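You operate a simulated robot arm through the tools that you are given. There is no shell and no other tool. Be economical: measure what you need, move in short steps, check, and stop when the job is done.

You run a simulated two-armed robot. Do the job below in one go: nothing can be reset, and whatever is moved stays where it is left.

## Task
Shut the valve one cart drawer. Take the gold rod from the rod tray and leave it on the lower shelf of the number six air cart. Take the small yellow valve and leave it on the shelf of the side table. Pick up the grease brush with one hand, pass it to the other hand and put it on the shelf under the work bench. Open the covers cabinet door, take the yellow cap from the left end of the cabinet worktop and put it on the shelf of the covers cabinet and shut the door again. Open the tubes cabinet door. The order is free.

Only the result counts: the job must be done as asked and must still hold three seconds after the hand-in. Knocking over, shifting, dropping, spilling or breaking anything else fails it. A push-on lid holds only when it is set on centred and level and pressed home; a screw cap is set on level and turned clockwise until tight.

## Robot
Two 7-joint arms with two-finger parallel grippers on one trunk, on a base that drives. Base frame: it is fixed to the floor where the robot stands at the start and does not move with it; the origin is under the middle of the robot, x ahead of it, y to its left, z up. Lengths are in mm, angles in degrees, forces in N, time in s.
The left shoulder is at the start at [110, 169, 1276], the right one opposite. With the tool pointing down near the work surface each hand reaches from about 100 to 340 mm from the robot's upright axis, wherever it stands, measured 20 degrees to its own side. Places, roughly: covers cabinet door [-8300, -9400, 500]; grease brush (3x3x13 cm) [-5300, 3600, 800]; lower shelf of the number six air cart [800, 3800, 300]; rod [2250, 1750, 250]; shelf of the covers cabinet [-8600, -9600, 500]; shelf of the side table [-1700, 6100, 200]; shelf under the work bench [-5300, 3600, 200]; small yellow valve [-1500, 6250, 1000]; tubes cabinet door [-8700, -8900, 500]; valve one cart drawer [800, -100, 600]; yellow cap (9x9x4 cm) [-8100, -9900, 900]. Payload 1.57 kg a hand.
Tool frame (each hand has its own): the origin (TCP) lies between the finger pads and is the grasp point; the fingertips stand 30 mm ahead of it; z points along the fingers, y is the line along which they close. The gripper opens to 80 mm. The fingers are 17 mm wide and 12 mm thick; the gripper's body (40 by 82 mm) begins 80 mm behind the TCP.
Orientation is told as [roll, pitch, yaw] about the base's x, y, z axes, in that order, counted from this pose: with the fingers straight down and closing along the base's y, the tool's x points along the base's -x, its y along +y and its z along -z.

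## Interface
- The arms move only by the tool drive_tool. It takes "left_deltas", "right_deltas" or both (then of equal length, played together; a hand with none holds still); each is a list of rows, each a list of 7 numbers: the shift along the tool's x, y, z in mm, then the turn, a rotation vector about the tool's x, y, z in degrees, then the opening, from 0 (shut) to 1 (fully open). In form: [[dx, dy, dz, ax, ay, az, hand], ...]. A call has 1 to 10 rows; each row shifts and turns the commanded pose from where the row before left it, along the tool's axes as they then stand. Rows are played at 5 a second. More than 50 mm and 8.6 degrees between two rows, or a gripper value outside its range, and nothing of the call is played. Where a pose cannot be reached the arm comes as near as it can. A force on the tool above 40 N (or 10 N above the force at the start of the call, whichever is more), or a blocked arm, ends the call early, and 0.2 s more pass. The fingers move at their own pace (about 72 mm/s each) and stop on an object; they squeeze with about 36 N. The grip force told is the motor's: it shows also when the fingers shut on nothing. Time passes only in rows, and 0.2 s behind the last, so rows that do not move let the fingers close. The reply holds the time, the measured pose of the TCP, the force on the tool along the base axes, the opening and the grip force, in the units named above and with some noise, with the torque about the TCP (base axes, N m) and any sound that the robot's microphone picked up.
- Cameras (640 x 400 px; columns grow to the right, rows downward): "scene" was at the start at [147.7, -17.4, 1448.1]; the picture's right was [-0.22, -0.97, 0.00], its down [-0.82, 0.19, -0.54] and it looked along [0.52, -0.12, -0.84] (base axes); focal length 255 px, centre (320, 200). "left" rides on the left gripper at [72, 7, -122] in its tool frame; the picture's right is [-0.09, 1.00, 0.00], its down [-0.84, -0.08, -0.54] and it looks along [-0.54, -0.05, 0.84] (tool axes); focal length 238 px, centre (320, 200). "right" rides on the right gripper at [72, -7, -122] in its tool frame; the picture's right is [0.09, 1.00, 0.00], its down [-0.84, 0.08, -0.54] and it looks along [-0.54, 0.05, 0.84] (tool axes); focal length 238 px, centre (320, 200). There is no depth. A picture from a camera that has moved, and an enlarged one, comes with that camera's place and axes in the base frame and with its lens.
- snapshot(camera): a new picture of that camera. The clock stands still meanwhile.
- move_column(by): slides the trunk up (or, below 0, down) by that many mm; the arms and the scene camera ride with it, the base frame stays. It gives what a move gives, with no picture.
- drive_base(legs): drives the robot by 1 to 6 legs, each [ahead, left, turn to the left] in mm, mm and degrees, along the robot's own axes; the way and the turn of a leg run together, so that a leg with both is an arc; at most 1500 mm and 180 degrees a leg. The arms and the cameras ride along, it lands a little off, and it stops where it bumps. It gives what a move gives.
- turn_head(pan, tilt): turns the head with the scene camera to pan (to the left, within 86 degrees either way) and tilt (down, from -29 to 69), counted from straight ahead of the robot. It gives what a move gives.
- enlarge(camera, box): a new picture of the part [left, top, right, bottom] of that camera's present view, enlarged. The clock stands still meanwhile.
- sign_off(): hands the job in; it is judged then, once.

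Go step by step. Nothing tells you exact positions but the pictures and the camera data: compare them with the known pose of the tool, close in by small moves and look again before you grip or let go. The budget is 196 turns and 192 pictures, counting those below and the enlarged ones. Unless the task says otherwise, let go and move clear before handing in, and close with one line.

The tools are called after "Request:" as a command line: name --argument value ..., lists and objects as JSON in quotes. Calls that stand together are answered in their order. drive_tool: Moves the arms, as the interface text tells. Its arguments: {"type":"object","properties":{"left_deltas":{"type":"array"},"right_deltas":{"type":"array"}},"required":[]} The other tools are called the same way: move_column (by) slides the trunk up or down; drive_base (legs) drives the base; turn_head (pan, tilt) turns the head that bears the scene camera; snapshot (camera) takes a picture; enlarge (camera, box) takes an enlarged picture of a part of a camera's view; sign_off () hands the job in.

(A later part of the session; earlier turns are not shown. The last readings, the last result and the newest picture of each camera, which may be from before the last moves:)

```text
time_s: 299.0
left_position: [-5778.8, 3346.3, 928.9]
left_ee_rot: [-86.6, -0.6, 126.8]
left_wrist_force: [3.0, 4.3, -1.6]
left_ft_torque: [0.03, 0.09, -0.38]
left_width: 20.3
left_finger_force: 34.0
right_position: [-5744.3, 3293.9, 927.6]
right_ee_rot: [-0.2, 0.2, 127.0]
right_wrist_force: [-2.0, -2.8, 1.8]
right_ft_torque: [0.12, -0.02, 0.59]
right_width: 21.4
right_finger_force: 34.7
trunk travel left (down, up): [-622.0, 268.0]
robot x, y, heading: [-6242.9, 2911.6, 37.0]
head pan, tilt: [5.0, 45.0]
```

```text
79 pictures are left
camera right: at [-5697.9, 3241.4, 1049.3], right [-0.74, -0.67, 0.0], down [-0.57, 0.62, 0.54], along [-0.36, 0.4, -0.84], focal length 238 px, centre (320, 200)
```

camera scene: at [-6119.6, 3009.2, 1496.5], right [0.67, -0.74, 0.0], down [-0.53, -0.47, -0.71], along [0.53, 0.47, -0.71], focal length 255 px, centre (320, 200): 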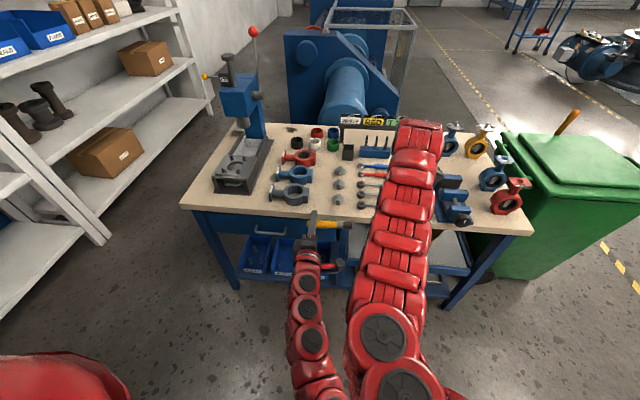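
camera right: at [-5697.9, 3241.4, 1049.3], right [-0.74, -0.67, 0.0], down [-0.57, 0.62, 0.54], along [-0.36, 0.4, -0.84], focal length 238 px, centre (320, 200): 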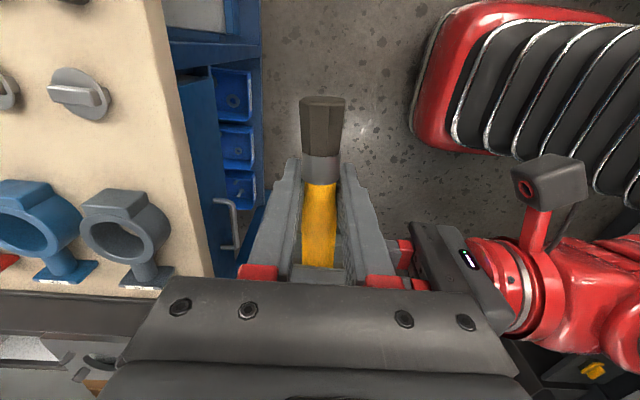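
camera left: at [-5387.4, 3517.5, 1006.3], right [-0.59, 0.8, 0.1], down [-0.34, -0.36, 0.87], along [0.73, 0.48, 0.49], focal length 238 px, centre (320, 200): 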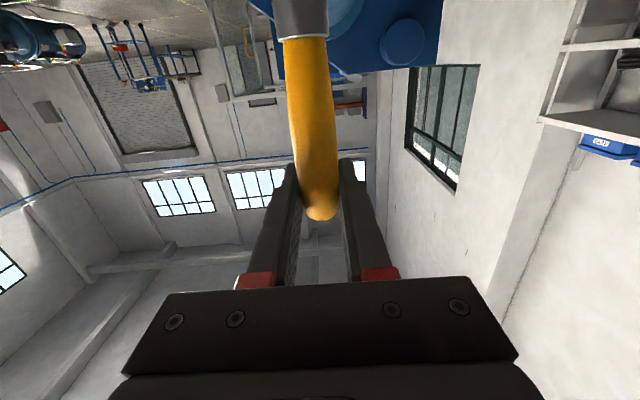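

Both hands hold the brush. I open the left hand partly and draw it straight back.

Request:
drive_tool --left_deltas '[[0, 0, 0, 0, 0, 0, 0.35], [0, 0, 0, 0, 0, 0, 0.5], [0, 0, 0, 0, 0, 0, 0.5], [0, 0, -25, 0, 0, 0, 0.5], [0, 0, -35, 0, 0, 0, 0.5], [0, 20, -30, 0, 0, 0, 0.5], [0, 0, 0, 0, 0, 0, 0.5]]'

Request:
snapshot --camera "right"

Request:
snapshot --camera "scene"

```text
time_s: 300.6
left_position: [-5849.5, 3289.8, 914.6]
left_ee_rot: [-86.5, -0.6, 126.7]
left_wrist_force: [-0.8, -0.1, -0.5]
left_ft_torque: [-0.01, 0.01, -0.01]
left_width: 40.0
left_finger_force: 0.1
right_position: [-5744.5, 3295.0, 927.5]
right_ee_rot: [-0.1, 0.2, 127.0]
right_wrist_force: [-0.6, 0.2, 0.8]
right_ft_torque: [0.01, 0.0, 0.03]
right_width: 20.3
right_finger_force: 33.7
trunk travel left (down, up): [-622.0, 268.0]
robot x, y, heading: [-6245.7, 2908.9, 37.3]
head pan, tilt: [5.0, 45.0]
```

```text
78 pictures are left
camera right: at [-5697.3, 3241.4, 1049.0], right [-0.74, -0.67, 0.0], down [-0.57, 0.62, 0.54], along [-0.36, 0.4, -0.84], focal length 238 px, centre (320, 200)
```

right: 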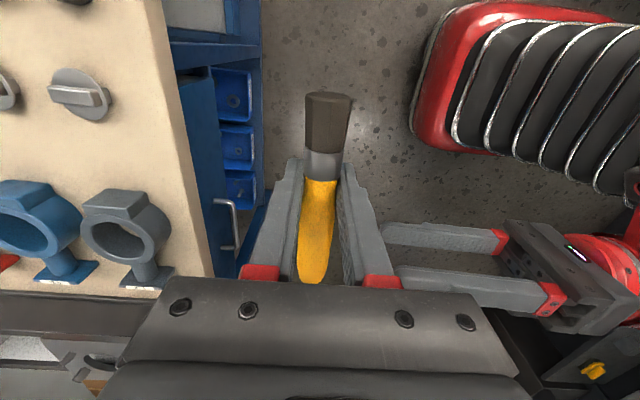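

```text
77 pictures are left
camera scene: at [-6119.3, 3009.9, 1496.4], right [0.67, -0.74, 0.0], down [-0.53, -0.47, -0.71], along [0.53, 0.47, -0.71], focal length 255 px, centre (320, 200)
```

scene: 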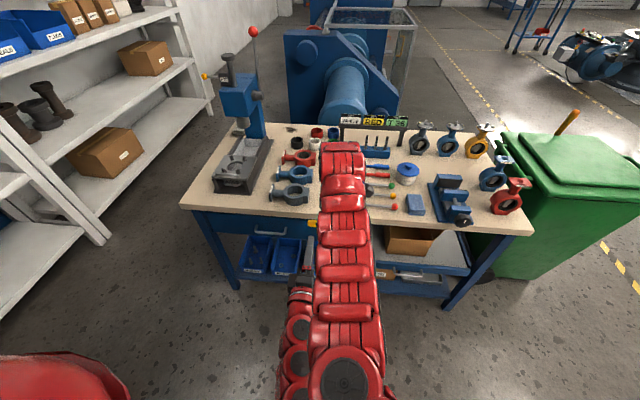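

The brush is now in the right hand, but 30 mm up from the fingertips, too deep to set it down gently. I re-grip: the left hand takes the handle end again while the right rises 19 mm.

Request:
drive_tool --left_deltas '[[0, -18, 30, 0, 0, 0, 0.5], [0, 0, 35, 0, 0, 0, 0.5], [0, 0, 24, 0, 0, 0, 0.5], [0, 0, 0, 0, 0, 0, 0.5], [0, 0, 0, 0, 0, 0, 0.2], [0, 0, 0, 0, 0, 0, 0], [0, 0, 0, 0, 0, 0, 0], [0, 0, 0, 0, 0, 0, 0]]'

Request:
snapshot --camera "right"

```text
time_s: 302.4
left_position: [-5778.9, 3344.7, 925.7]
left_ee_rot: [-86.5, -0.5, 126.8]
left_wrist_force: [3.3, 0.4, 21.5]
left_ft_torque: [-0.56, -0.13, 0.15]
left_width: 20.8
left_finger_force: 34.0
right_position: [-5743.9, 3295.0, 926.7]
right_ee_rot: [-0.1, 0.3, 126.9]
right_wrist_force: [-3.5, 0.1, -21.2]
right_ft_torque: [-0.5, -0.59, -0.02]
right_width: 20.0
right_finger_force: 34.1
trunk travel left (down, up): [-622.0, 268.0]
robot x, y, heading: [-6244.8, 2909.4, 37.0]
head pan, tilt: [5.0, 45.0]
```

```text
76 pictures are left
camera right: at [-5698.0, 3241.4, 1048.8], right [-0.74, -0.67, 0.0], down [-0.57, 0.62, 0.54], along [-0.36, 0.4, -0.84], focal length 238 px, centre (320, 200)
```

right: 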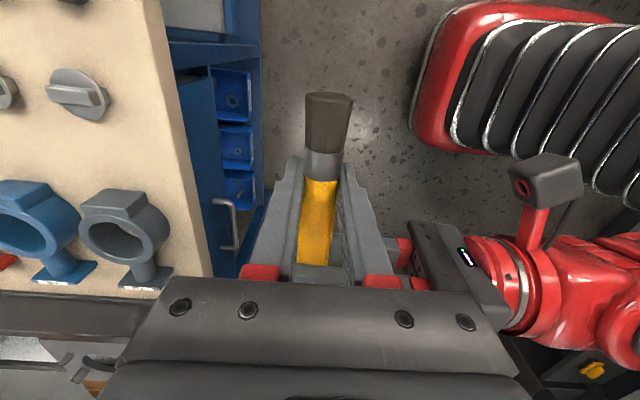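

Both hold again. The right opens, rises and re-closes near its fingertips, and then I check.

Request:
drive_tool --right_deltas '[[0, 0, 0, 0, 0, 0, 0.45], [0, 0, 0, 0, 0, 0, 0.45], [0, 0, -9, 0, 0, 0, 0.45], [0, 0, -9, 0, 0, 0, 0.45], [0, 0, 0, 0, 0, 0, 0.3], [0, 0, 0, 0, 0, 0, 0], [0, 0, 0, 0, 0, 0, 0], [0, 0, 0, 0, 0, 0, 0]]'

Request:
snapshot --camera "right"

```text
time_s: 304.2
left_position: [-5777.9, 3344.3, 925.6]
left_ee_rot: [-86.5, -0.6, 126.8]
left_wrist_force: [-1.2, -0.5, 0.8]
left_ft_torque: [-0.02, 0.19, -0.13]
left_width: 20.1
left_finger_force: 34.2
right_position: [-5745.1, 3292.4, 947.2]
right_ee_rot: [-0.1, 0.2, 126.9]
right_wrist_force: [1.3, 1.1, -2.2]
right_ft_torque: [-0.11, -0.28, -0.01]
right_width: 20.3
right_finger_force: 33.9
trunk travel left (down, up): [-622.0, 268.0]
robot x, y, heading: [-6244.9, 2911.8, 37.1]
head pan, tilt: [5.0, 45.0]
```

```text
75 pictures are left
camera right: at [-5697.9, 3240.1, 1066.9], right [-0.74, -0.67, 0.0], down [-0.57, 0.62, 0.54], along [-0.36, 0.4, -0.84], focal length 238 px, centre (320, 200)
```

right: 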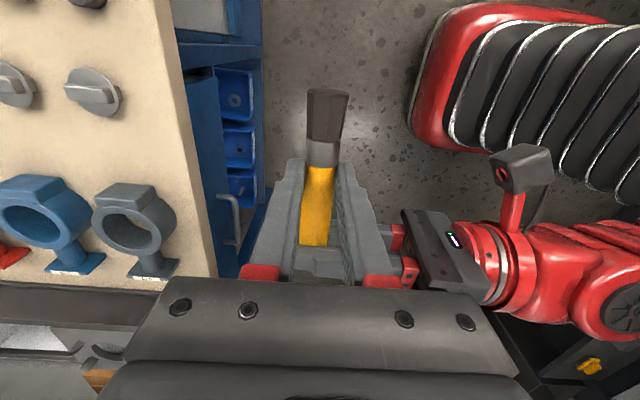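

The right hand now holds the brush near its tips. I release the left hand, draw it back and move it off to the left.

Request:
drive_tool --left_deltas '[[0, 0, 0, 0, 0, 0, 0.4], [0, 0, 0, 0, 0, 0, 0.5], [0, 0, -25, 0, 0, 0, 0.5], [0, 0, -35, 0, 0, 0, 0.5], [-20, 10, -30, 0, 0, 0, 0.5], [-45, 0, 0, 0, 0, 0, 0.5], [-45, 0, 0, 0, 0, 0, 0.5], [-45, 0, 0, 0, 0, 0, 0.5], [-45, 0, 0, 0, 0, 0, 0.5]]'

Request:
drive_tool --right_deltas '[[0, 0, 0, 8.3, 0, 0, 0], [0, 0, 0, 8.3, 0, 0, 0], [0, 0, 0, 8.3, 0, 0, 0], [0, 0, 0, 0, 0, 0, 0]]'

Request:
snapshot --camera "right"

```text
time_s: 306.2
left_position: [-5971.7, 3450.8, 926.0]
left_ee_rot: [-86.7, -0.7, 126.7]
left_wrist_force: [0.5, -0.6, 0.5]
left_ft_torque: [0.02, -0.02, -0.01]
left_width: 40.0
left_finger_force: 0.1
right_position: [-5745.7, 3294.5, 945.7]
right_ee_rot: [-0.1, 0.3, 127.0]
right_wrist_force: [-0.3, 1.0, 0.2]
right_ft_torque: [-0.03, 0.04, 0.02]
right_width: 20.0
right_finger_force: 33.4
trunk travel left (down, up): [-622.0, 268.0]
robot x, y, heading: [-6244.7, 2910.0, 37.1]
head pan, tilt: [5.0, 45.0]
```

```text
time_s: 307.2
left_position: [-5970.2, 3449.7, 924.2]
left_ee_rot: [-86.5, -0.5, 126.6]
left_wrist_force: [0.0, -0.1, 0.3]
left_ft_torque: [0.01, 0.02, -0.02]
left_width: 40.3
left_finger_force: 0.0
right_position: [-5734.4, 3301.4, 929.7]
right_ee_rot: [-25.0, 0.3, 127.0]
right_wrist_force: [0.1, 0.0, 0.2]
right_ft_torque: [-0.02, 0.03, 0.01]
right_width: 20.2
right_finger_force: 34.0
right hand out of reach, approached as far as the arm can: row 1, 2
trunk travel left (down, up): [-622.0, 268.0]
robot x, y, heading: [-6246.2, 2912.8, 37.0]
head pan, tilt: [5.0, 45.0]
```

```text
74 pictures are left
camera right: at [-5728.5, 3217.7, 1042.4], right [-0.66, -0.62, -0.42], down [-0.74, 0.49, 0.46], along [-0.07, 0.62, -0.78], focal length 238 px, centre (320, 200)
```

right: 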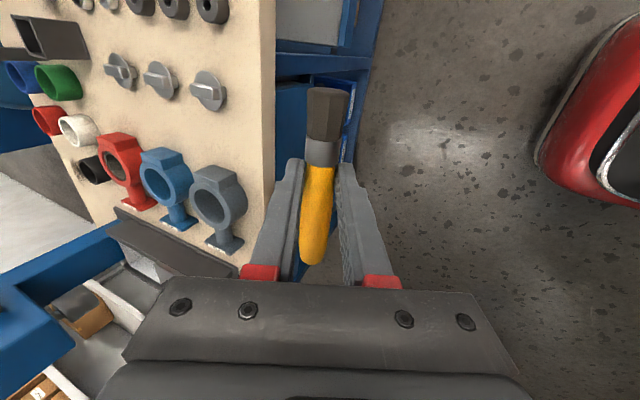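

The right hand is tilted 25° forward with the brush level across. I shift the base right to line up with the free strip and lower the trunk in front of the bench.

Request:
drive_base --legs '[[30, -225, 0]]'

Request:
move_column --by -400

Request:
move_column --by -170

Request:
turn_head --pan -15 --tilt 40

Request:
snapshot --camera "scene"

Request:
snapshot --camera "right"

```text
time_s: 308.9
left_position: [-5814.6, 3290.0, 925.8]
left_ee_rot: [-86.5, -0.6, 126.8]
left_wrist_force: [-0.6, -0.6, 0.1]
left_ft_torque: [0.01, -0.01, -0.04]
left_width: 40.0
left_finger_force: 0.1
right_position: [-5576.0, 3141.4, 931.0]
right_ee_rot: [-25.0, 0.2, 127.1]
right_wrist_force: [-0.6, -0.1, 0.4]
right_ft_torque: [-0.01, 0.03, -0.01]
right_width: 20.4
right_finger_force: 33.4
trunk travel left (down, up): [-622.0, 268.0]
robot x, y, heading: [-6084.7, 2747.5, 36.9]
head pan, tilt: [5.0, 45.0]
```

```text
time_s: 312.7
left_position: [-5814.1, 3289.9, 527.9]
left_ee_rot: [-86.4, -0.6, 126.8]
left_wrist_force: [-0.5, 0.9, 0.2]
left_ft_torque: [-0.02, 0.03, 0.03]
left_width: 39.8
left_finger_force: 0.2
right_position: [-5576.5, 3142.1, 529.8]
right_ee_rot: [-25.1, 0.2, 127.1]
right_wrist_force: [-0.4, -0.3, -0.3]
right_ft_torque: [0.03, -0.02, 0.02]
right_width: 20.1
right_finger_force: 34.1
trunk travel left (down, up): [-222.0, 668.0]
robot x, y, heading: [-6085.8, 2750.0, 36.8]
head pan, tilt: [5.0, 45.0]
```

```text
time_s: 314.9
left_position: [-5815.2, 3286.8, 510.5]
left_ee_rot: [-87.1, -0.7, 127.0]
left_wrist_force: [0.3, -0.2, -0.2]
left_ft_torque: [0.01, 0.02, -0.02]
left_width: 39.9
left_finger_force: 0.1
right_position: [-5576.9, 3139.9, 512.5]
right_ee_rot: [-25.4, -0.1, 127.1]
right_wrist_force: [-0.7, 0.4, 0.3]
right_ft_torque: [0.01, -0.03, 0.01]
right_width: 20.1
right_finger_force: 33.5
trunk travel left (down, up): [-197.0, 693.0]
robot x, y, heading: [-6085.4, 2748.1, 36.9]
head pan, tilt: [5.0, 45.0]
stopped: the arm was blocked; the commanded pose is now the measured one
```

```text
time_s: 315.7
left_position: [-5815.3, 3287.5, 511.4]
left_ee_rot: [-87.2, -1.0, 126.8]
left_wrist_force: [-0.5, 0.6, -0.1]
left_ft_torque: [-0.02, 0.04, -0.01]
left_width: 40.0
left_finger_force: 0.0
right_position: [-5577.9, 3138.2, 513.6]
right_ee_rot: [-25.5, -0.2, 127.2]
right_wrist_force: [0.3, 0.3, -0.1]
right_ft_torque: [-0.02, -0.01, 0.01]
right_width: 19.9
right_finger_force: 33.7
trunk travel left (down, up): [-197.0, 693.0]
robot x, y, heading: [-6085.1, 2748.5, 37.2]
head pan, tilt: [-15.0, 40.0]
```

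```text
73 pictures are left
camera scene: at [-5945.9, 2816.4, 1082.4], right [0.38, -0.93, -0.01], down [-0.59, -0.23, -0.77], along [0.71, 0.3, -0.64], focal length 255 px, centre (320, 200)
```

scene: 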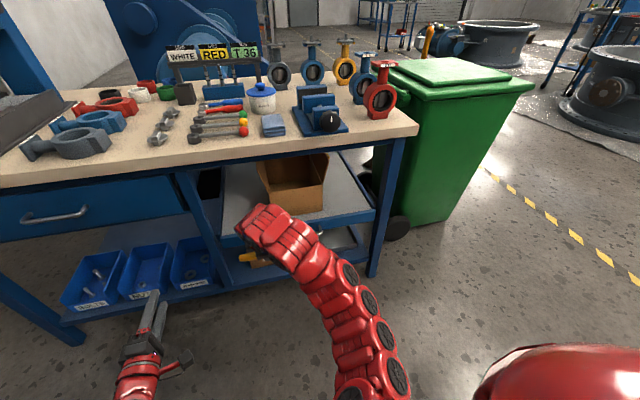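

```text
72 pictures are left
camera right: at [-5572.3, 3052.2, 624.7], right [-0.66, -0.61, -0.43], down [-0.75, 0.48, 0.46], along [-0.07, 0.62, -0.78], focal length 238 px, centre (320, 200)
```

right: 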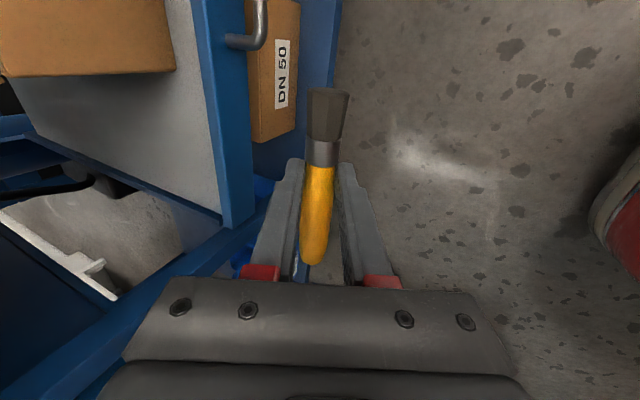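

The right hand came down on the protruding lip of the middle shelf. I raise slightly, back the base off 90 mm and lower again.

Request:
move_column --by 40

Request:
drive_base --legs '[[-90, 0, 0]]'

Request:
enlarge --camera "scene" --box '[190, 130, 430, 300]'

Request:
snapshot --camera "right"

```text
time_s: 316.5
left_position: [-5814.0, 3291.5, 543.8]
left_ee_rot: [-87.0, -0.6, 126.9]
left_wrist_force: [-1.0, 0.3, -0.6]
left_ft_torque: [-0.01, 0.02, 0.03]
left_width: 40.0
left_finger_force: 0.0
right_position: [-5577.5, 3141.1, 542.5]
right_ee_rot: [-25.1, 0.2, 127.1]
right_wrist_force: [-0.3, -0.6, 0.7]
right_ft_torque: [-0.02, 0.02, 0.02]
right_width: 20.2
right_finger_force: 34.2
trunk travel left (down, up): [-237.0, 653.0]
robot x, y, heading: [-6087.3, 2747.2, 37.1]
head pan, tilt: [-15.0, 40.0]
```

```text
time_s: 317.6
left_position: [-5887.8, 3237.4, 544.6]
left_ee_rot: [-86.9, -0.7, 126.9]
left_wrist_force: [-0.1, 0.7, 0.1]
left_ft_torque: [-0.01, -0.05, 0.02]
left_width: 39.8
left_finger_force: 0.1
right_position: [-5649.4, 3086.2, 544.8]
right_ee_rot: [-25.1, 0.3, 127.0]
right_wrist_force: [0.0, -0.5, -0.1]
right_ft_torque: [-0.01, -0.03, -0.02]
right_width: 19.9
right_finger_force: 33.8
trunk travel left (down, up): [-237.0, 653.0]
robot x, y, heading: [-6157.2, 2692.5, 37.3]
head pan, tilt: [-15.0, 40.0]
```

```text
2.35 times, centred on (310, 215) of scene
camera zoom: at [-6017.1, 2771.6, 1118.4], right [0.38, -0.93, 0.0], down [-0.6, -0.24, -0.77], along [0.71, 0.29, -0.64], focal length 600 px, centre (344, 165)
```

zoom: 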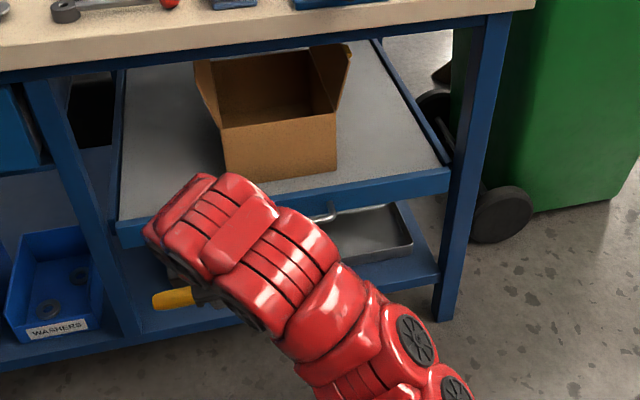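

```text
70 pictures are left
camera right: at [-5644.0, 3002.2, 657.6], right [-0.66, -0.62, -0.42], down [-0.74, 0.49, 0.46], along [-0.07, 0.62, -0.78], focal length 238 px, centre (320, 200)
```

right: 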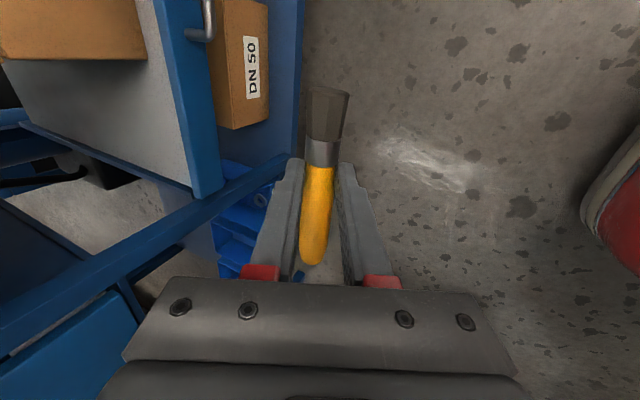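

The trunk was in fact stopped by the bent left arm hanging low over the base. I stretch the left arm out to the left, then lower on.

Request:
drive_tool --left_deltas '[[-45, 0, 0, 0, 0, 0, 0.5], [-45, 0, 0, 0, 0, 0, 0.5], [-45, 0, 0, 0, 0, 0, 0.5], [-45, 0, 0, 0, 0, 0, 0.5], [-45, 0, 0, 0, 0, 0, 0.5], [-45, 0, 0, 0, 0, 0, 0.5], [-30, 0, 0, 0, 0, 0, 0.5]]'

Request:
move_column --by -180

Request:
snapshot --camera "scene"

Request:
snapshot --camera "right"

```text
time_s: 319.2
left_position: [-6068.6, 3479.8, 548.7]
left_ee_rot: [-86.9, -0.6, 126.8]
left_wrist_force: [0.3, 1.3, 1.1]
left_ft_torque: [0.0, 0.01, -0.02]
left_width: 39.9
left_finger_force: 0.1
right_position: [-5649.7, 3087.0, 545.3]
right_ee_rot: [-25.1, 0.2, 127.0]
right_wrist_force: [0.7, -0.5, -0.6]
right_ft_torque: [-0.01, -0.01, -0.01]
right_width: 20.1
right_finger_force: 33.5
trunk travel left (down, up): [-237.0, 653.0]
robot x, y, heading: [-6157.7, 2691.0, 36.7]
head pan, tilt: [-15.0, 40.0]
```

```text
time_s: 321.2
left_position: [-6068.2, 3479.8, 367.9]
left_ee_rot: [-86.9, -0.7, 126.8]
left_wrist_force: [-0.1, -0.2, 0.2]
left_ft_torque: [0.03, 0.01, -0.01]
left_width: 40.1
left_finger_force: 0.0
right_position: [-5649.7, 3086.1, 365.0]
right_ee_rot: [-25.1, 0.2, 127.0]
right_wrist_force: [0.0, 0.1, -0.5]
right_ft_torque: [0.01, 0.01, -0.02]
right_width: 20.0
right_finger_force: 33.7
trunk travel left (down, up): [-57.0, 833.0]
robot x, y, heading: [-6154.6, 2694.0, 36.8]
head pan, tilt: [-15.0, 40.0]
```

```text
69 pictures are left
camera scene: at [-6017.0, 2771.8, 938.4], right [0.38, -0.93, 0.0], down [-0.6, -0.24, -0.77], along [0.71, 0.29, -0.64], focal length 255 px, centre (320, 200)
```

scene: 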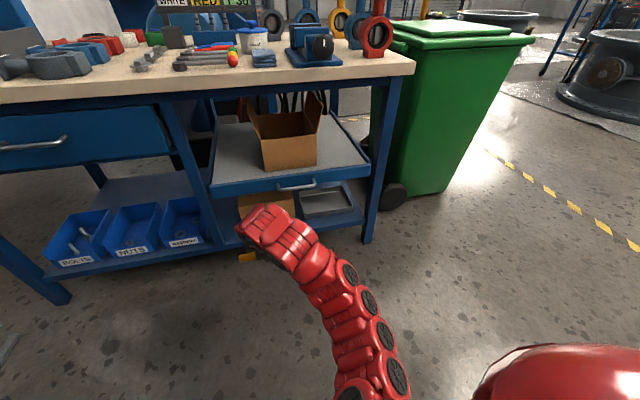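

```text
68 pictures are left
camera right: at [-5643.9, 3002.2, 477.5], right [-0.66, -0.62, -0.42], down [-0.74, 0.49, 0.46], along [-0.07, 0.62, -0.78], focal length 238 px, centre (320, 200)
```

right: 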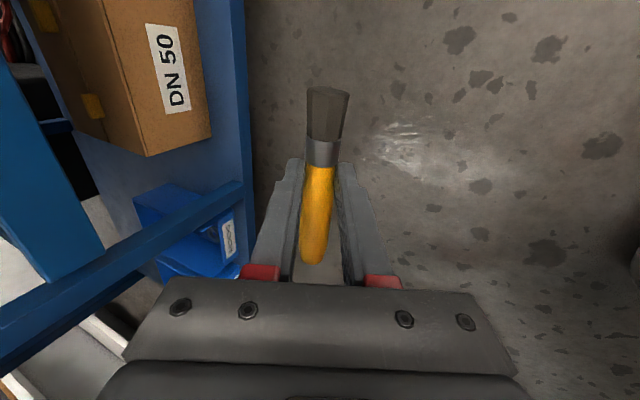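

I zoom in on the strip from the right hand's camera to measure it.

Request:
enlarge --camera "right" --box '[130, 0, 370, 210]'

```text
1.90 times, centred on (250, 105) of right
camera zoom: at [-5643.9, 3002.2, 477.5], right [-0.66, -0.62, -0.42], down [-0.74, 0.49, 0.46], along [-0.07, 0.62, -0.78], focal length 454 px, centre (453, 381)
```

zoom: 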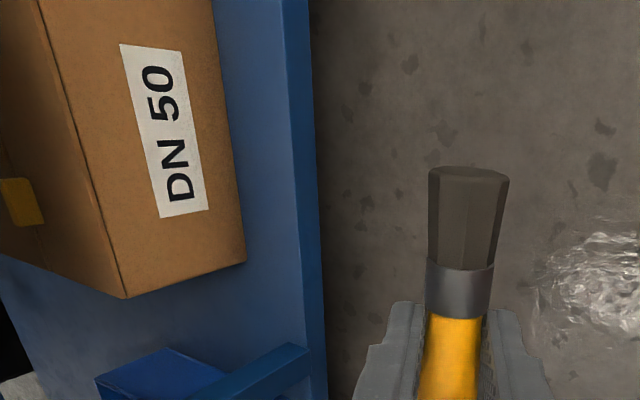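

The strip is about 56 mm deep, with its top front edge through about (-5462, 3182). I lower the hand to just above shelf height and drive in, keeping it level.

Request:
drive_tool --right_deltas '[[0, 11, 24, 0, 0, 0, 0], [0, 11, 24, 0, 0, 0, 0]]'

Request:
move_column --by -48

Request:
drive_base --legs '[[165, 0, 1.5]]'

Request:
snapshot --camera "right"

Request:
snapshot --camera "scene"

```text
time_s: 321.8
left_position: [-6068.4, 3479.6, 368.3]
left_ee_rot: [-87.0, -0.7, 126.9]
left_wrist_force: [0.6, -0.1, -0.6]
left_ft_torque: [0.03, 0.0, -0.03]
left_width: 40.1
left_finger_force: 0.1
right_position: [-5648.8, 3087.4, 311.6]
right_ee_rot: [-25.0, 0.3, 127.0]
right_wrist_force: [0.5, 0.5, 0.1]
right_ft_torque: [0.01, 0.0, 0.02]
right_width: 19.8
right_finger_force: 33.8
trunk travel left (down, up): [-57.0, 833.0]
robot x, y, heading: [-6162.3, 2693.7, 37.1]
head pan, tilt: [-15.0, 40.0]
```

```text
time_s: 322.7
left_position: [-6068.6, 3479.7, 319.1]
left_ee_rot: [-87.0, -0.7, 126.9]
left_wrist_force: [0.8, -0.2, -0.4]
left_ft_torque: [0.01, -0.04, -0.01]
left_width: 40.1
left_finger_force: 0.0
right_position: [-5648.9, 3086.3, 263.6]
right_ee_rot: [-25.1, 0.3, 127.0]
right_wrist_force: [0.5, -0.5, -0.2]
right_ft_torque: [0.01, -0.03, 0.04]
right_width: 20.3
right_finger_force: 33.7
trunk travel left (down, up): [-9.0, 881.0]
robot x, y, heading: [-6160.9, 2691.5, 36.7]
head pan, tilt: [-15.0, 40.0]
```

```text
time_s: 324.2
left_position: [-5960.3, 3582.5, 321.1]
left_ee_rot: [-86.9, -0.7, 128.6]
left_wrist_force: [-1.0, 0.3, -0.1]
left_ft_torque: [0.0, 0.01, -0.01]
left_width: 39.8
left_finger_force: 0.1
right_position: [-5530.8, 3203.7, 263.3]
right_ee_rot: [-25.1, 0.2, 128.7]
right_wrist_force: [0.5, 0.5, -1.2]
right_ft_torque: [0.01, 0.01, 0.0]
right_width: 20.2
right_finger_force: 34.1
trunk travel left (down, up): [-9.0, 881.0]
robot x, y, heading: [-6027.7, 2796.8, 39.1]
head pan, tilt: [-15.0, 40.0]
```

```text
66 pictures are left
camera right: at [-5522.2, 3118.8, 376.4], right [-0.65, -0.64, -0.42], down [-0.76, 0.47, 0.46], along [-0.09, 0.61, -0.78], focal length 238 px, centre (320, 200)
```

right: 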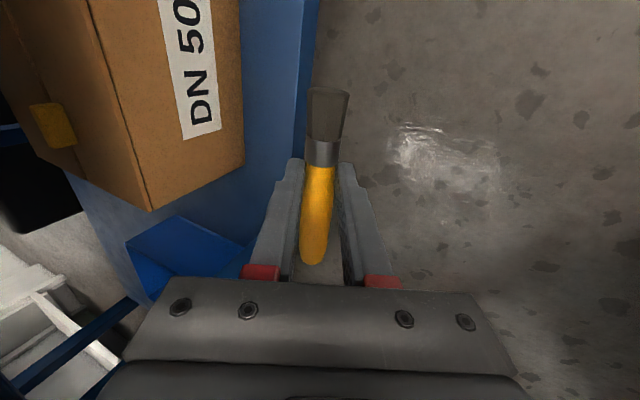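

```text
65 pictures are left
camera scene: at [-5889.0, 2877.5, 890.3], right [0.4, -0.92, 0.0], down [-0.59, -0.26, -0.77], along [0.7, 0.31, -0.64], focal length 255 px, centre (320, 200)
```

scene: 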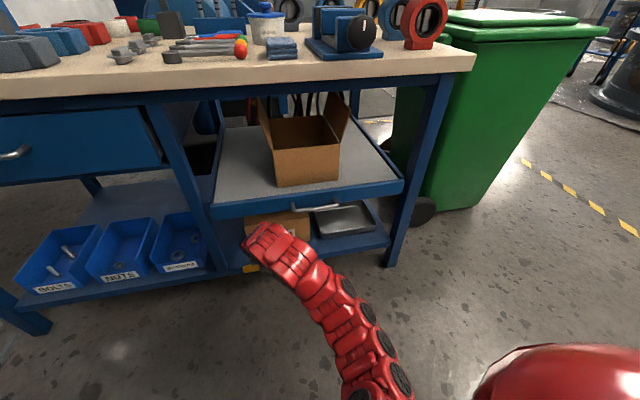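

The edge is now 54 mm ahead of the TCP. I move the brush in over the strip with the arm, slightly to the right, and look.

Request:
drive_tool --right_deltas '[[10, -21, 9.7, 0, 0, 0, 0], [10, -21, 9.7, 0, 0, 0, 0], [10, -21, 9.7, 0, 0, 0, 0], [0, 0, 0, 0, 0, 0, 0]]'

Request:
snapshot --camera "right"

```text
time_s: 325.2
left_position: [-5960.6, 3583.7, 320.1]
left_ee_rot: [-86.8, -0.7, 128.6]
left_wrist_force: [0.5, 0.4, 0.3]
left_ft_torque: [-0.02, -0.02, -0.01]
left_width: 40.0
left_finger_force: 0.0
right_position: [-5457.6, 3222.1, 262.4]
right_ee_rot: [-24.9, 0.3, 128.7]
right_wrist_force: [0.2, -0.8, -0.8]
right_ft_torque: [-0.01, 0.02, 0.0]
right_width: 19.9
right_finger_force: 33.9
trunk travel left (down, up): [-9.0, 881.0]
robot x, y, heading: [-6030.3, 2793.9, 38.5]
head pan, tilt: [-15.0, 40.0]
```

```text
64 pictures are left
camera right: at [-5448.9, 3138.9, 375.4], right [-0.65, -0.64, -0.42], down [-0.76, 0.47, 0.45], along [-0.09, 0.61, -0.78], focal length 238 px, centre (320, 200)
```

right: 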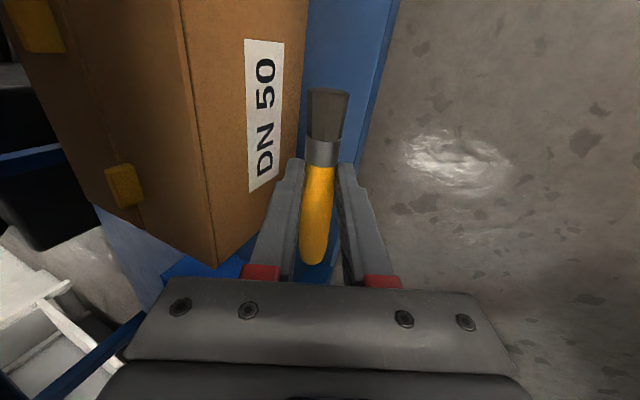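

The brush is over the strip, with the far finger a few millimetres from the box. I pull back 3 mm and descend gently until it touches.

Request:
drive_tool --right_deltas '[[0, 2.7, -1.3, 0, 0, 0, 0], [0, 3.4, 7.2, 0, 0, 0, 0], [0, 2.6, 5.5, 0, 0, 0, 0], [0, 1.7, 3.6, 0, 0, 0, 0], [0, 1.3, 2.7, 0, 0, 0, 0]]'

Request:
snapshot --camera "right"

```text
time_s: 326.4
left_position: [-5961.8, 3583.5, 321.2]
left_ee_rot: [-86.8, -0.7, 128.6]
left_wrist_force: [0.2, -0.7, 0.2]
left_ft_torque: [0.0, -0.01, 0.02]
left_width: 39.9
left_finger_force: 0.1
right_position: [-5460.4, 3219.2, 243.8]
right_ee_rot: [-25.1, 0.2, 128.6]
right_wrist_force: [-1.2, 0.7, 0.0]
right_ft_torque: [-0.03, 0.0, 0.01]
right_width: 19.9
right_finger_force: 34.1
trunk travel left (down, up): [-9.0, 881.0]
robot x, y, heading: [-6029.3, 2794.1, 38.6]
head pan, tilt: [-15.0, 40.0]
```

```text
63 pictures are left
camera right: at [-5451.6, 3136.3, 355.8], right [-0.65, -0.64, -0.42], down [-0.76, 0.47, 0.46], along [-0.09, 0.61, -0.78], focal length 238 px, centre (320, 200)
```

right: 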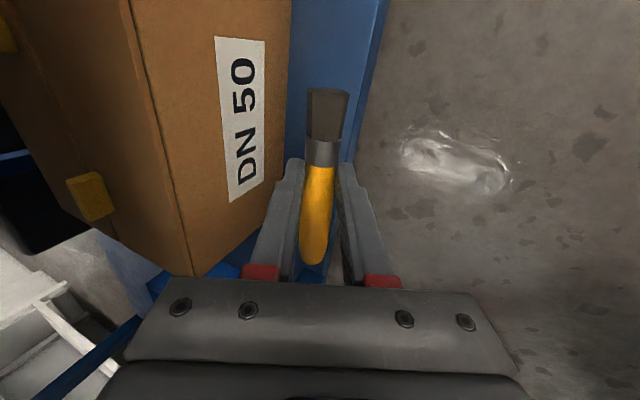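

No contact yet. I continue down in small steps.

Request:
drive_tool --right_deltas '[[0, 1.3, 2.7, 0, 0, 0, 0], [0, 1.3, 2.7, 0, 0, 0, 0], [0, 1.3, 2.7, 0, 0, 0, 0], [0, 0, 0, 0, 0, 0, 0]]'

Request:
enlarge --camera "right" --box '[220, 60, 420, 280]'

```text
time_s: 327.4
left_position: [-5960.5, 3582.8, 320.4]
left_ee_rot: [-87.0, -0.6, 128.6]
left_wrist_force: [0.5, 0.7, 0.7]
left_ft_torque: [0.03, -0.05, 0.02]
left_width: 40.2
left_finger_force: 0.0
right_position: [-5459.6, 3220.1, 234.1]
right_ee_rot: [-25.1, 0.2, 128.7]
right_wrist_force: [1.1, -0.1, 0.0]
right_ft_torque: [0.01, -0.03, 0.0]
right_width: 20.2
right_finger_force: 34.5
trunk travel left (down, up): [-9.0, 881.0]
robot x, y, heading: [-6027.2, 2792.9, 38.7]
head pan, tilt: [-15.0, 40.0]
```

```text
1.82 times, centred on (320, 170) of right
camera zoom: at [-5451.7, 3136.1, 346.2], right [-0.65, -0.64, -0.42], down [-0.76, 0.47, 0.45], along [-0.09, 0.61, -0.78], focal length 433 px, centre (320, 254)
```

zoom: 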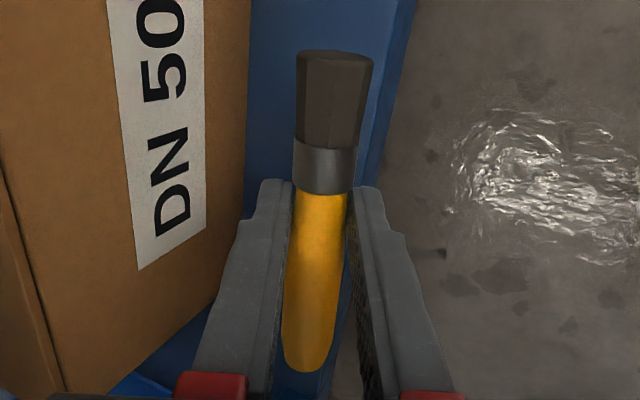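

Still free. I keep going down a little more.

Request:
drive_tool --right_deltas '[[0, 1.3, 2.7, 0, 0, 0, 0], [0, 1.3, 2.7, 0, 0, 0, 0], [0, 1.3, 2.7, 0, 0, 0, 0], [0, 1.3, 2.7, 0, 0, 0, 0], [0, 0, 0, 0, 0, 0, 0]]'

Request:
enlarge --camera "right" --box '[220, 60, 420, 280]'

```text
time_s: 328.6
left_position: [-5961.7, 3583.5, 320.4]
left_ee_rot: [-86.9, -0.8, 128.6]
left_wrist_force: [-0.8, 0.0, 0.2]
left_ft_torque: [-0.04, 0.01, -0.03]
left_width: 39.9
left_finger_force: 0.0
right_position: [-5461.4, 3220.4, 222.0]
right_ee_rot: [-25.0, 0.2, 128.6]
right_wrist_force: [0.4, 0.4, -0.7]
right_ft_torque: [-0.03, -0.01, 0.01]
right_width: 19.8
right_finger_force: 34.1
trunk travel left (down, up): [-9.0, 881.0]
robot x, y, heading: [-6030.3, 2795.5, 38.6]
head pan, tilt: [-15.0, 40.0]
```

```text
1.82 times, centred on (320, 170) of right
camera zoom: at [-5452.7, 3136.2, 334.4], right [-0.65, -0.64, -0.42], down [-0.76, 0.47, 0.46], along [-0.09, 0.61, -0.78], focal length 433 px, centre (320, 254)
```

zoom: 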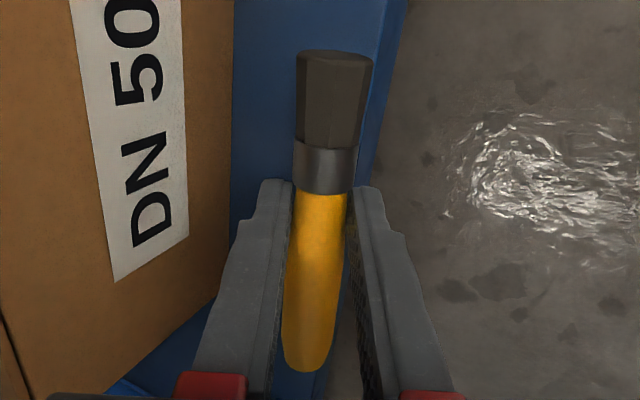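

The shelf is lower than estimated, so the brush is still too close to the edge. I move 14 mm further in, then continue down until contact.

Request:
drive_tool --right_deltas '[[0, -6.3, 3, 0, 0, 0, 0], [0, -6.3, 3, 0, 0, 0, 0], [0, 1.3, 2.7, 0, 0, 0, 0], [0, 1.3, 2.7, 0, 0, 0, 0], [0, 1.3, 2.7, 0, 0, 0, 0], [0, 1.3, 2.7, 0, 0, 0, 0], [0, 0, 0, 0, 0, 0, 0]]'

Request:
enlarge --camera "right" --box '[220, 60, 420, 280]'

```text
time_s: 330.2
left_position: [-5961.8, 3583.5, 320.9]
left_ee_rot: [-87.0, -0.8, 128.6]
left_wrist_force: [-0.3, 0.4, -1.0]
left_ft_torque: [-0.02, 0.06, 0.0]
left_width: 39.9
left_finger_force: 0.1
right_position: [-5449.1, 3228.9, 210.6]
right_ee_rot: [-25.0, 0.3, 128.7]
right_wrist_force: [0.3, -0.7, 0.8]
right_ft_torque: [-0.02, -0.03, -0.02]
right_width: 20.3
right_finger_force: 34.3
trunk travel left (down, up): [-9.0, 881.0]
robot x, y, heading: [-6030.5, 2791.4, 38.6]
head pan, tilt: [-15.0, 40.0]
```

```text
1.82 times, centred on (320, 170) of right
camera zoom: at [-5441.2, 3144.8, 322.7], right [-0.65, -0.64, -0.42], down [-0.76, 0.47, 0.45], along [-0.09, 0.61, -0.78], focal length 433 px, centre (320, 254)
```

zoom: 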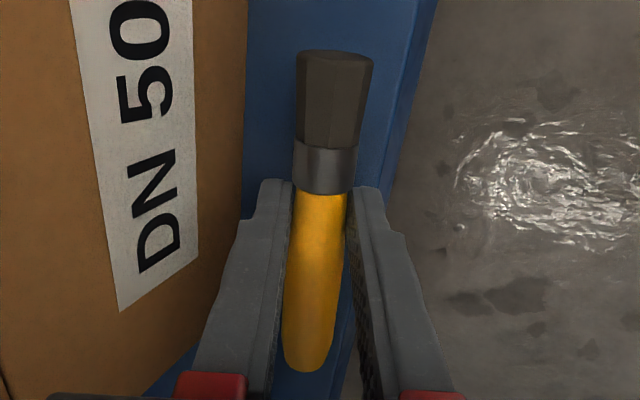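

Well placed over the strip now. I go further down, stopping at contact.

Request:
drive_tool --right_deltas '[[0, 1.3, 2.7, 0, 0, 0, 0], [0, 1.3, 2.7, 0, 0, 0, 0], [0, 1.3, 2.7, 0, 0, 0, 0], [0, 1.3, 2.7, 0, 0, 0, 0], [0, 0, 0, 0, 0, 0, 0]]'

Request:
enlarge --camera "right" --box '[220, 60, 420, 280]'

```text
time_s: 331.4
left_position: [-5960.2, 3581.9, 319.5]
left_ee_rot: [-86.9, -0.7, 128.7]
left_wrist_force: [0.2, 0.6, 0.3]
left_ft_torque: [0.01, 0.0, 0.0]
left_width: 40.1
left_finger_force: 0.0
right_position: [-5449.3, 3228.1, 198.3]
right_ee_rot: [-25.1, 0.1, 128.7]
right_wrist_force: [-0.3, -0.7, 0.4]
right_ft_torque: [-0.01, -0.02, 0.02]
right_width: 20.1
right_finger_force: 33.6
trunk travel left (down, up): [-9.0, 881.0]
robot x, y, heading: [-6024.2, 2793.3, 38.8]
head pan, tilt: [-15.0, 40.0]
```

```text
1.82 times, centred on (320, 170) of right
camera zoom: at [-5441.1, 3144.7, 311.1], right [-0.65, -0.64, -0.42], down [-0.76, 0.47, 0.45], along [-0.09, 0.61, -0.78], focal length 433 px, centre (320, 254)
```

zoom: 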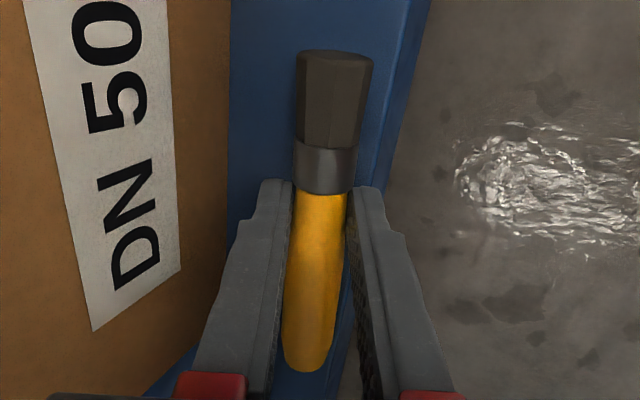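

From the parallax the shelf is near z 153 and the brush is about 12 mm inside the edge. I move 9 mm further in and then down to contact.

Request:
drive_tool --right_deltas '[[0, -8.2, 3.8, 0, 0, 0, 0], [0, 1.3, 2.7, 0, 0, 0, 0], [0, 1.3, 2.7, 0, 0, 0, 0], [0, 1.3, 2.7, 0, 0, 0, 0], [0, 1.3, 2.7, 0, 0, 0, 0], [0, 0, 0, 0, 0, 0, 0]]'

Request:
enlarge --camera "right" --box '[220, 60, 420, 280]'

```text
time_s: 332.3
left_position: [-5961.8, 3581.7, 322.3]
left_ee_rot: [-87.1, -0.8, 128.6]
left_wrist_force: [0.0, -0.1, 0.0]
left_ft_torque: [0.01, -0.01, 0.0]
left_width: 40.2
left_finger_force: 0.0
right_position: [-5441.7, 3234.2, 196.5]
right_ee_rot: [-25.5, 0.2, 128.7]
right_wrist_force: [-13.1, -15.8, 24.9]
right_ft_torque: [-0.65, 0.62, 0.03]
right_width: 20.0
right_finger_force: 33.9
trunk travel left (down, up): [-9.0, 881.0]
robot x, y, heading: [-6028.2, 2790.3, 38.8]
head pan, tilt: [-15.0, 40.0]
stopped in row 4 (right hand): the force on the tool passed its limit at 45 N (the readings are from after the stop); the commanded pose is now the measured one
```

```text
1.82 times, centred on (320, 170) of right
camera zoom: at [-5434.9, 3149.4, 308.4], right [-0.64, -0.64, -0.43], down [-0.76, 0.47, 0.45], along [-0.09, 0.62, -0.78], focal length 433 px, centre (320, 254)
```

zoom: 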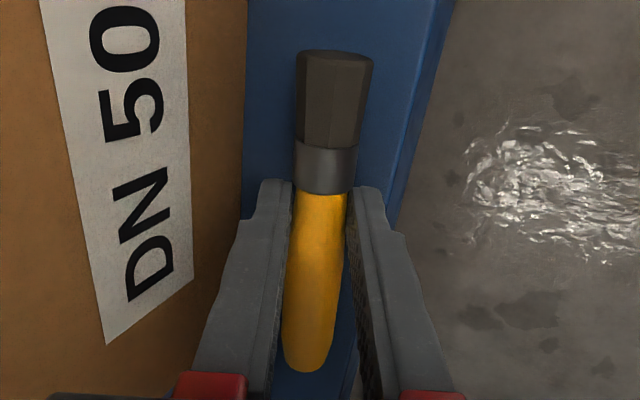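

Contact, with the brush within a few millimetres of the shelf and well inside the edge. I ease up 2 mm and open the fingers slightly.

Request:
drive_tool --right_deltas '[[0, -0.6, -1.6, 0, 0, 0, 0], [0, 0, 0, 0, 0, 0, 0], [0, 0, 0, 0, 0, 0, 0.29], [0, 0, 0, 0, 0, 0, 0.34], [0, 0, 0, 0, 0, 0, 0.38], [0, 0, 0, 0, 0, 0, 0.38]]'

Request:
snapshot --camera "right"

```text
time_s: 333.7
left_position: [-5960.5, 3582.1, 320.5]
left_ee_rot: [-87.1, -0.7, 128.7]
left_wrist_force: [0.4, 0.2, -0.4]
left_ft_torque: [0.0, -0.02, -0.02]
left_width: 39.9
left_finger_force: 0.0
right_position: [-5441.5, 3234.9, 197.6]
right_ee_rot: [-25.5, 0.2, 128.7]
right_wrist_force: [4.2, 1.2, 16.4]
right_ft_torque: [0.03, -0.05, 0.01]
right_width: 21.7
right_finger_force: 0.0
trunk travel left (down, up): [-9.0, 881.0]
robot x, y, heading: [-6030.7, 2795.3, 38.6]
head pan, tilt: [-15.0, 40.0]
```

```text
57 pictures are left
camera right: at [-5434.1, 3150.1, 308.8], right [-0.64, -0.64, -0.43], down [-0.76, 0.47, 0.45], along [-0.09, 0.62, -0.78], focal length 238 px, centre (320, 200)
```

right: 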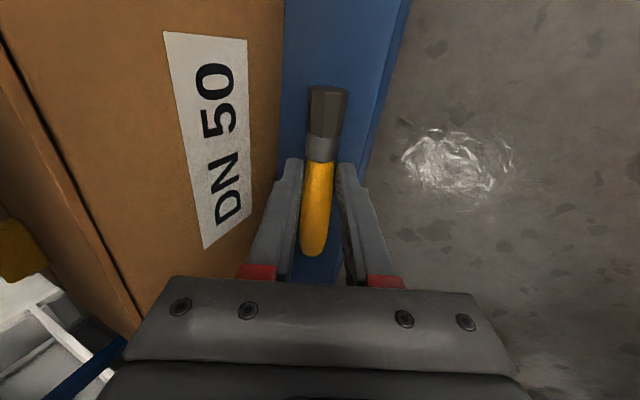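

The brush has settled onto the shelf. The fingers are loose, so I raise the hand a little and open on.

Request:
drive_tool --right_deltas '[[0, -0.8, -1.8, 0, 0, 0, 0.38], [0, -0.8, -1.8, 0, 0, 0, 0.38], [0, 0, 0, 0, 0, 0, 0.38]]'

Request:
snapshot --camera "right"

```text
time_s: 334.5
left_position: [-5961.2, 3583.6, 319.8]
left_ee_rot: [-86.9, -0.7, 128.5]
left_wrist_force: [0.3, 0.2, 0.4]
left_ft_torque: [-0.01, -0.01, 0.0]
left_width: 39.9
left_finger_force: 0.1
right_position: [-5443.2, 3233.4, 197.6]
right_ee_rot: [-25.1, 0.1, 128.6]
right_wrist_force: [2.6, 0.8, 2.8]
right_ft_torque: [0.02, -0.08, 0.0]
right_width: 27.1
right_finger_force: 0.0
trunk travel left (down, up): [-9.0, 881.0]
robot x, y, heading: [-6033.5, 2795.1, 38.8]
head pan, tilt: [-15.0, 40.0]
```

```text
56 pictures are left
camera right: at [-5435.1, 3149.4, 310.4], right [-0.65, -0.64, -0.42], down [-0.76, 0.47, 0.45], along [-0.09, 0.61, -0.78], focal length 238 px, centre (320, 200)
```

right: 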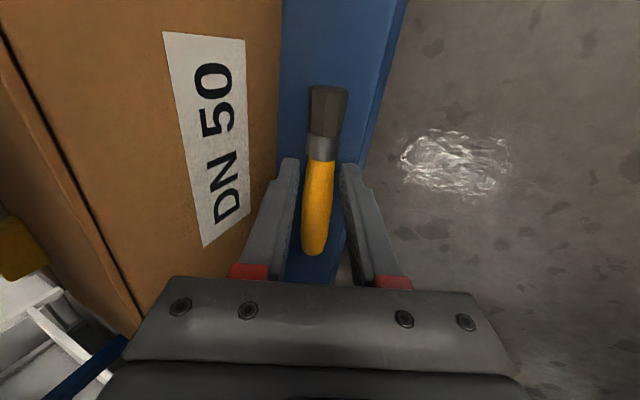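

The fingers are clear of the handle. I withdraw along them and check the brush.

Request:
drive_tool --right_deltas '[[0, 0, -10, 0, 0, 0, 0.38], [0, 0, -25, 0, 0, 0, 0.38], [0, 15, -25, 0, 0, 0, 0.38], [0, 45, -10, 0, 0, 0, 0.38], [0, 45, -10, 0, 0, 0, 0.38]]'

Request:
drive_base --legs '[[-140, 0, 0]]'

Request:
snapshot --camera "right"

Request:
enlarge --camera "scene" --box '[190, 130, 430, 300]'

```text
time_s: 335.7
left_position: [-5960.6, 3583.3, 320.0]
left_ee_rot: [-86.8, -0.7, 128.6]
left_wrist_force: [-0.9, 0.2, 0.0]
left_ft_torque: [0.01, 0.0, -0.04]
left_width: 40.3
left_finger_force: 0.1
right_position: [-5543.7, 3155.1, 224.9]
right_ee_rot: [-25.2, 0.3, 128.7]
right_wrist_force: [-0.2, -0.2, 0.2]
right_ft_torque: [0.02, -0.02, -0.02]
right_width: 30.3
right_finger_force: 0.1
trunk travel left (down, up): [-9.0, 881.0]
robot x, y, heading: [-6031.3, 2793.8, 38.7]
head pan, tilt: [-15.0, 40.0]
```

```text
time_s: 337.0
left_position: [-6069.2, 3498.8, 319.7]
left_ee_rot: [-86.8, -0.7, 128.1]
left_wrist_force: [0.9, 0.2, -0.5]
left_ft_torque: [0.04, -0.02, 0.01]
left_width: 40.1
left_finger_force: 0.1
right_position: [-5656.2, 3069.0, 225.7]
right_ee_rot: [-25.2, 0.2, 128.1]
right_wrist_force: [0.3, 0.1, 0.5]
right_ft_torque: [0.02, 0.03, 0.05]
right_width: 30.2
right_finger_force: 0.0
trunk travel left (down, up): [-9.0, 881.0]
robot x, y, heading: [-6143.9, 2710.1, 38.1]
head pan, tilt: [-15.0, 40.0]
```

```text
55 pictures are left
camera right: at [-5648.2, 2984.9, 338.0], right [-0.65, -0.63, -0.42], down [-0.76, 0.47, 0.45], along [-0.09, 0.61, -0.78], focal length 238 px, centre (320, 200)
```

right: 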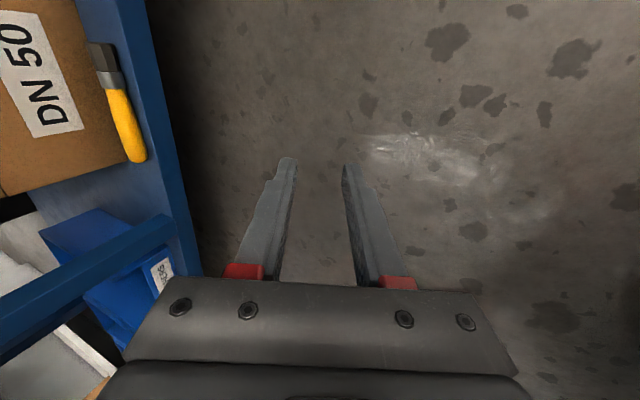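

```text
2.35 times, centred on (310, 215) of scene
camera zoom: at [-6003.0, 2793.5, 890.3], right [0.39, -0.92, 0.0], down [-0.59, -0.25, -0.77], along [0.7, 0.3, -0.64], focal length 600 px, centre (344, 165)
```

zoom: 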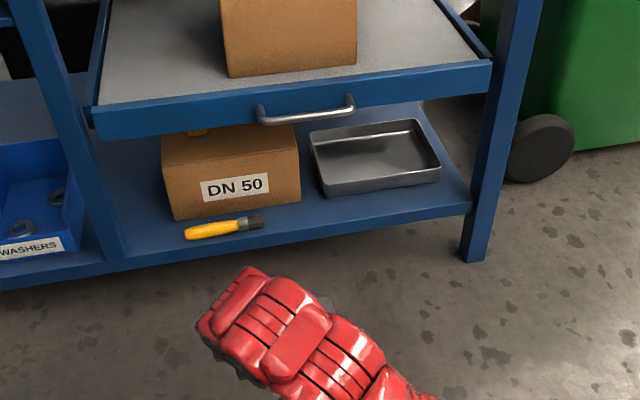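

The brush lies on the shelf under the bench. Next are the cabinets, about 12 m away. I raise the trunk, go back to the clear spot and turn round to retrace my way to the aisle.

Request:
move_column --by 400

Request:
move_column --by 400

Request:
drive_base --legs '[[0, 273, 0], [170, 0, 0], [0, 0, -92.3], [0, 0, -92.3], [-177, 789, 0], [-540, 950, 0]]'

Request:
turn_head --pan 0 --tilt 15

Request:
snapshot --camera "scene"

```text
time_s: 340.9
left_position: [-6068.8, 3498.8, 721.7]
left_ee_rot: [-86.9, -0.7, 128.1]
left_wrist_force: [0.7, 0.3, -0.2]
left_ft_torque: [-0.02, 0.0, 0.0]
left_width: 39.9
left_finger_force: 0.1
right_position: [-5655.9, 3069.7, 625.2]
right_ee_rot: [-25.2, 0.2, 128.1]
right_wrist_force: [-0.3, 0.4, -0.6]
right_ft_torque: [0.03, -0.01, 0.02]
right_width: 30.2
right_finger_force: 0.0
trunk travel left (down, up): [-409.0, 481.0]
robot x, y, heading: [-6142.2, 2711.9, 38.3]
head pan, tilt: [-15.0, 40.0]
```

```text
time_s: 344.7
left_position: [-6068.2, 3499.2, 1120.7]
left_ee_rot: [-86.9, -0.7, 128.1]
left_wrist_force: [0.5, -1.2, 0.5]
left_ft_torque: [-0.01, -0.01, 0.01]
left_width: 40.1
left_finger_force: 0.1
right_position: [-5655.7, 3068.6, 1025.1]
right_ee_rot: [-25.1, 0.2, 128.2]
right_wrist_force: [-0.3, -0.5, 0.5]
right_ft_torque: [-0.02, 0.02, 0.0]
right_width: 30.4
right_finger_force: 0.1
trunk travel left (down, up): [-809.0, 81.0]
robot x, y, heading: [-6142.9, 2710.9, 38.3]
head pan, tilt: [-15.0, 40.0]
```

```text
time_s: 364.8
left_position: [-4877.9, 1122.1, 1120.5]
left_ee_rot: [-86.9, -0.7, -60.6]
left_wrist_force: [-0.3, 0.0, 0.3]
left_ft_torque: [-0.02, 0.0, 0.01]
left_width: 39.9
left_finger_force: 0.1
right_position: [-5223.6, 1609.2, 1027.2]
right_ee_rot: [-25.2, 0.2, -60.5]
right_wrist_force: [-0.7, -0.3, -0.1]
right_ft_torque: [0.0, 0.0, 0.02]
right_width: 30.3
right_finger_force: 0.0
trunk travel left (down, up): [-809.0, 81.0]
robot x, y, heading: [-4687.7, 1889.0, -150.2]
head pan, tilt: [-15.0, 40.0]
```

```text
time_s: 365.6
left_position: [-4878.9, 1121.8, 1119.9]
left_ee_rot: [-87.0, -0.7, -60.6]
left_wrist_force: [-0.1, -0.2, 0.0]
left_ft_torque: [0.0, 0.0, -0.01]
left_width: 40.2
left_finger_force: 0.0
right_position: [-5224.1, 1610.2, 1025.6]
right_ee_rot: [-25.2, 0.2, -60.5]
right_wrist_force: [-0.1, -0.3, 0.1]
right_ft_torque: [0.0, 0.01, 0.01]
right_width: 30.4
right_finger_force: 0.0
trunk travel left (down, up): [-809.0, 81.0]
robot x, y, heading: [-4688.9, 1886.4, -150.2]
head pan, tilt: [0.0, 15.0]
```

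```text
53 pictures are left
camera scene: at [-4837.7, 1801.8, 1729.8], right [-0.49, 0.87, 0.0], down [0.23, 0.13, -0.97], along [-0.84, -0.48, -0.26], focal length 255 px, centre (320, 200)
```

scene: 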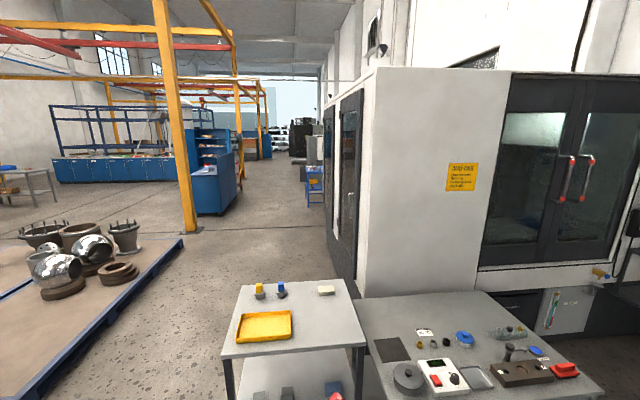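

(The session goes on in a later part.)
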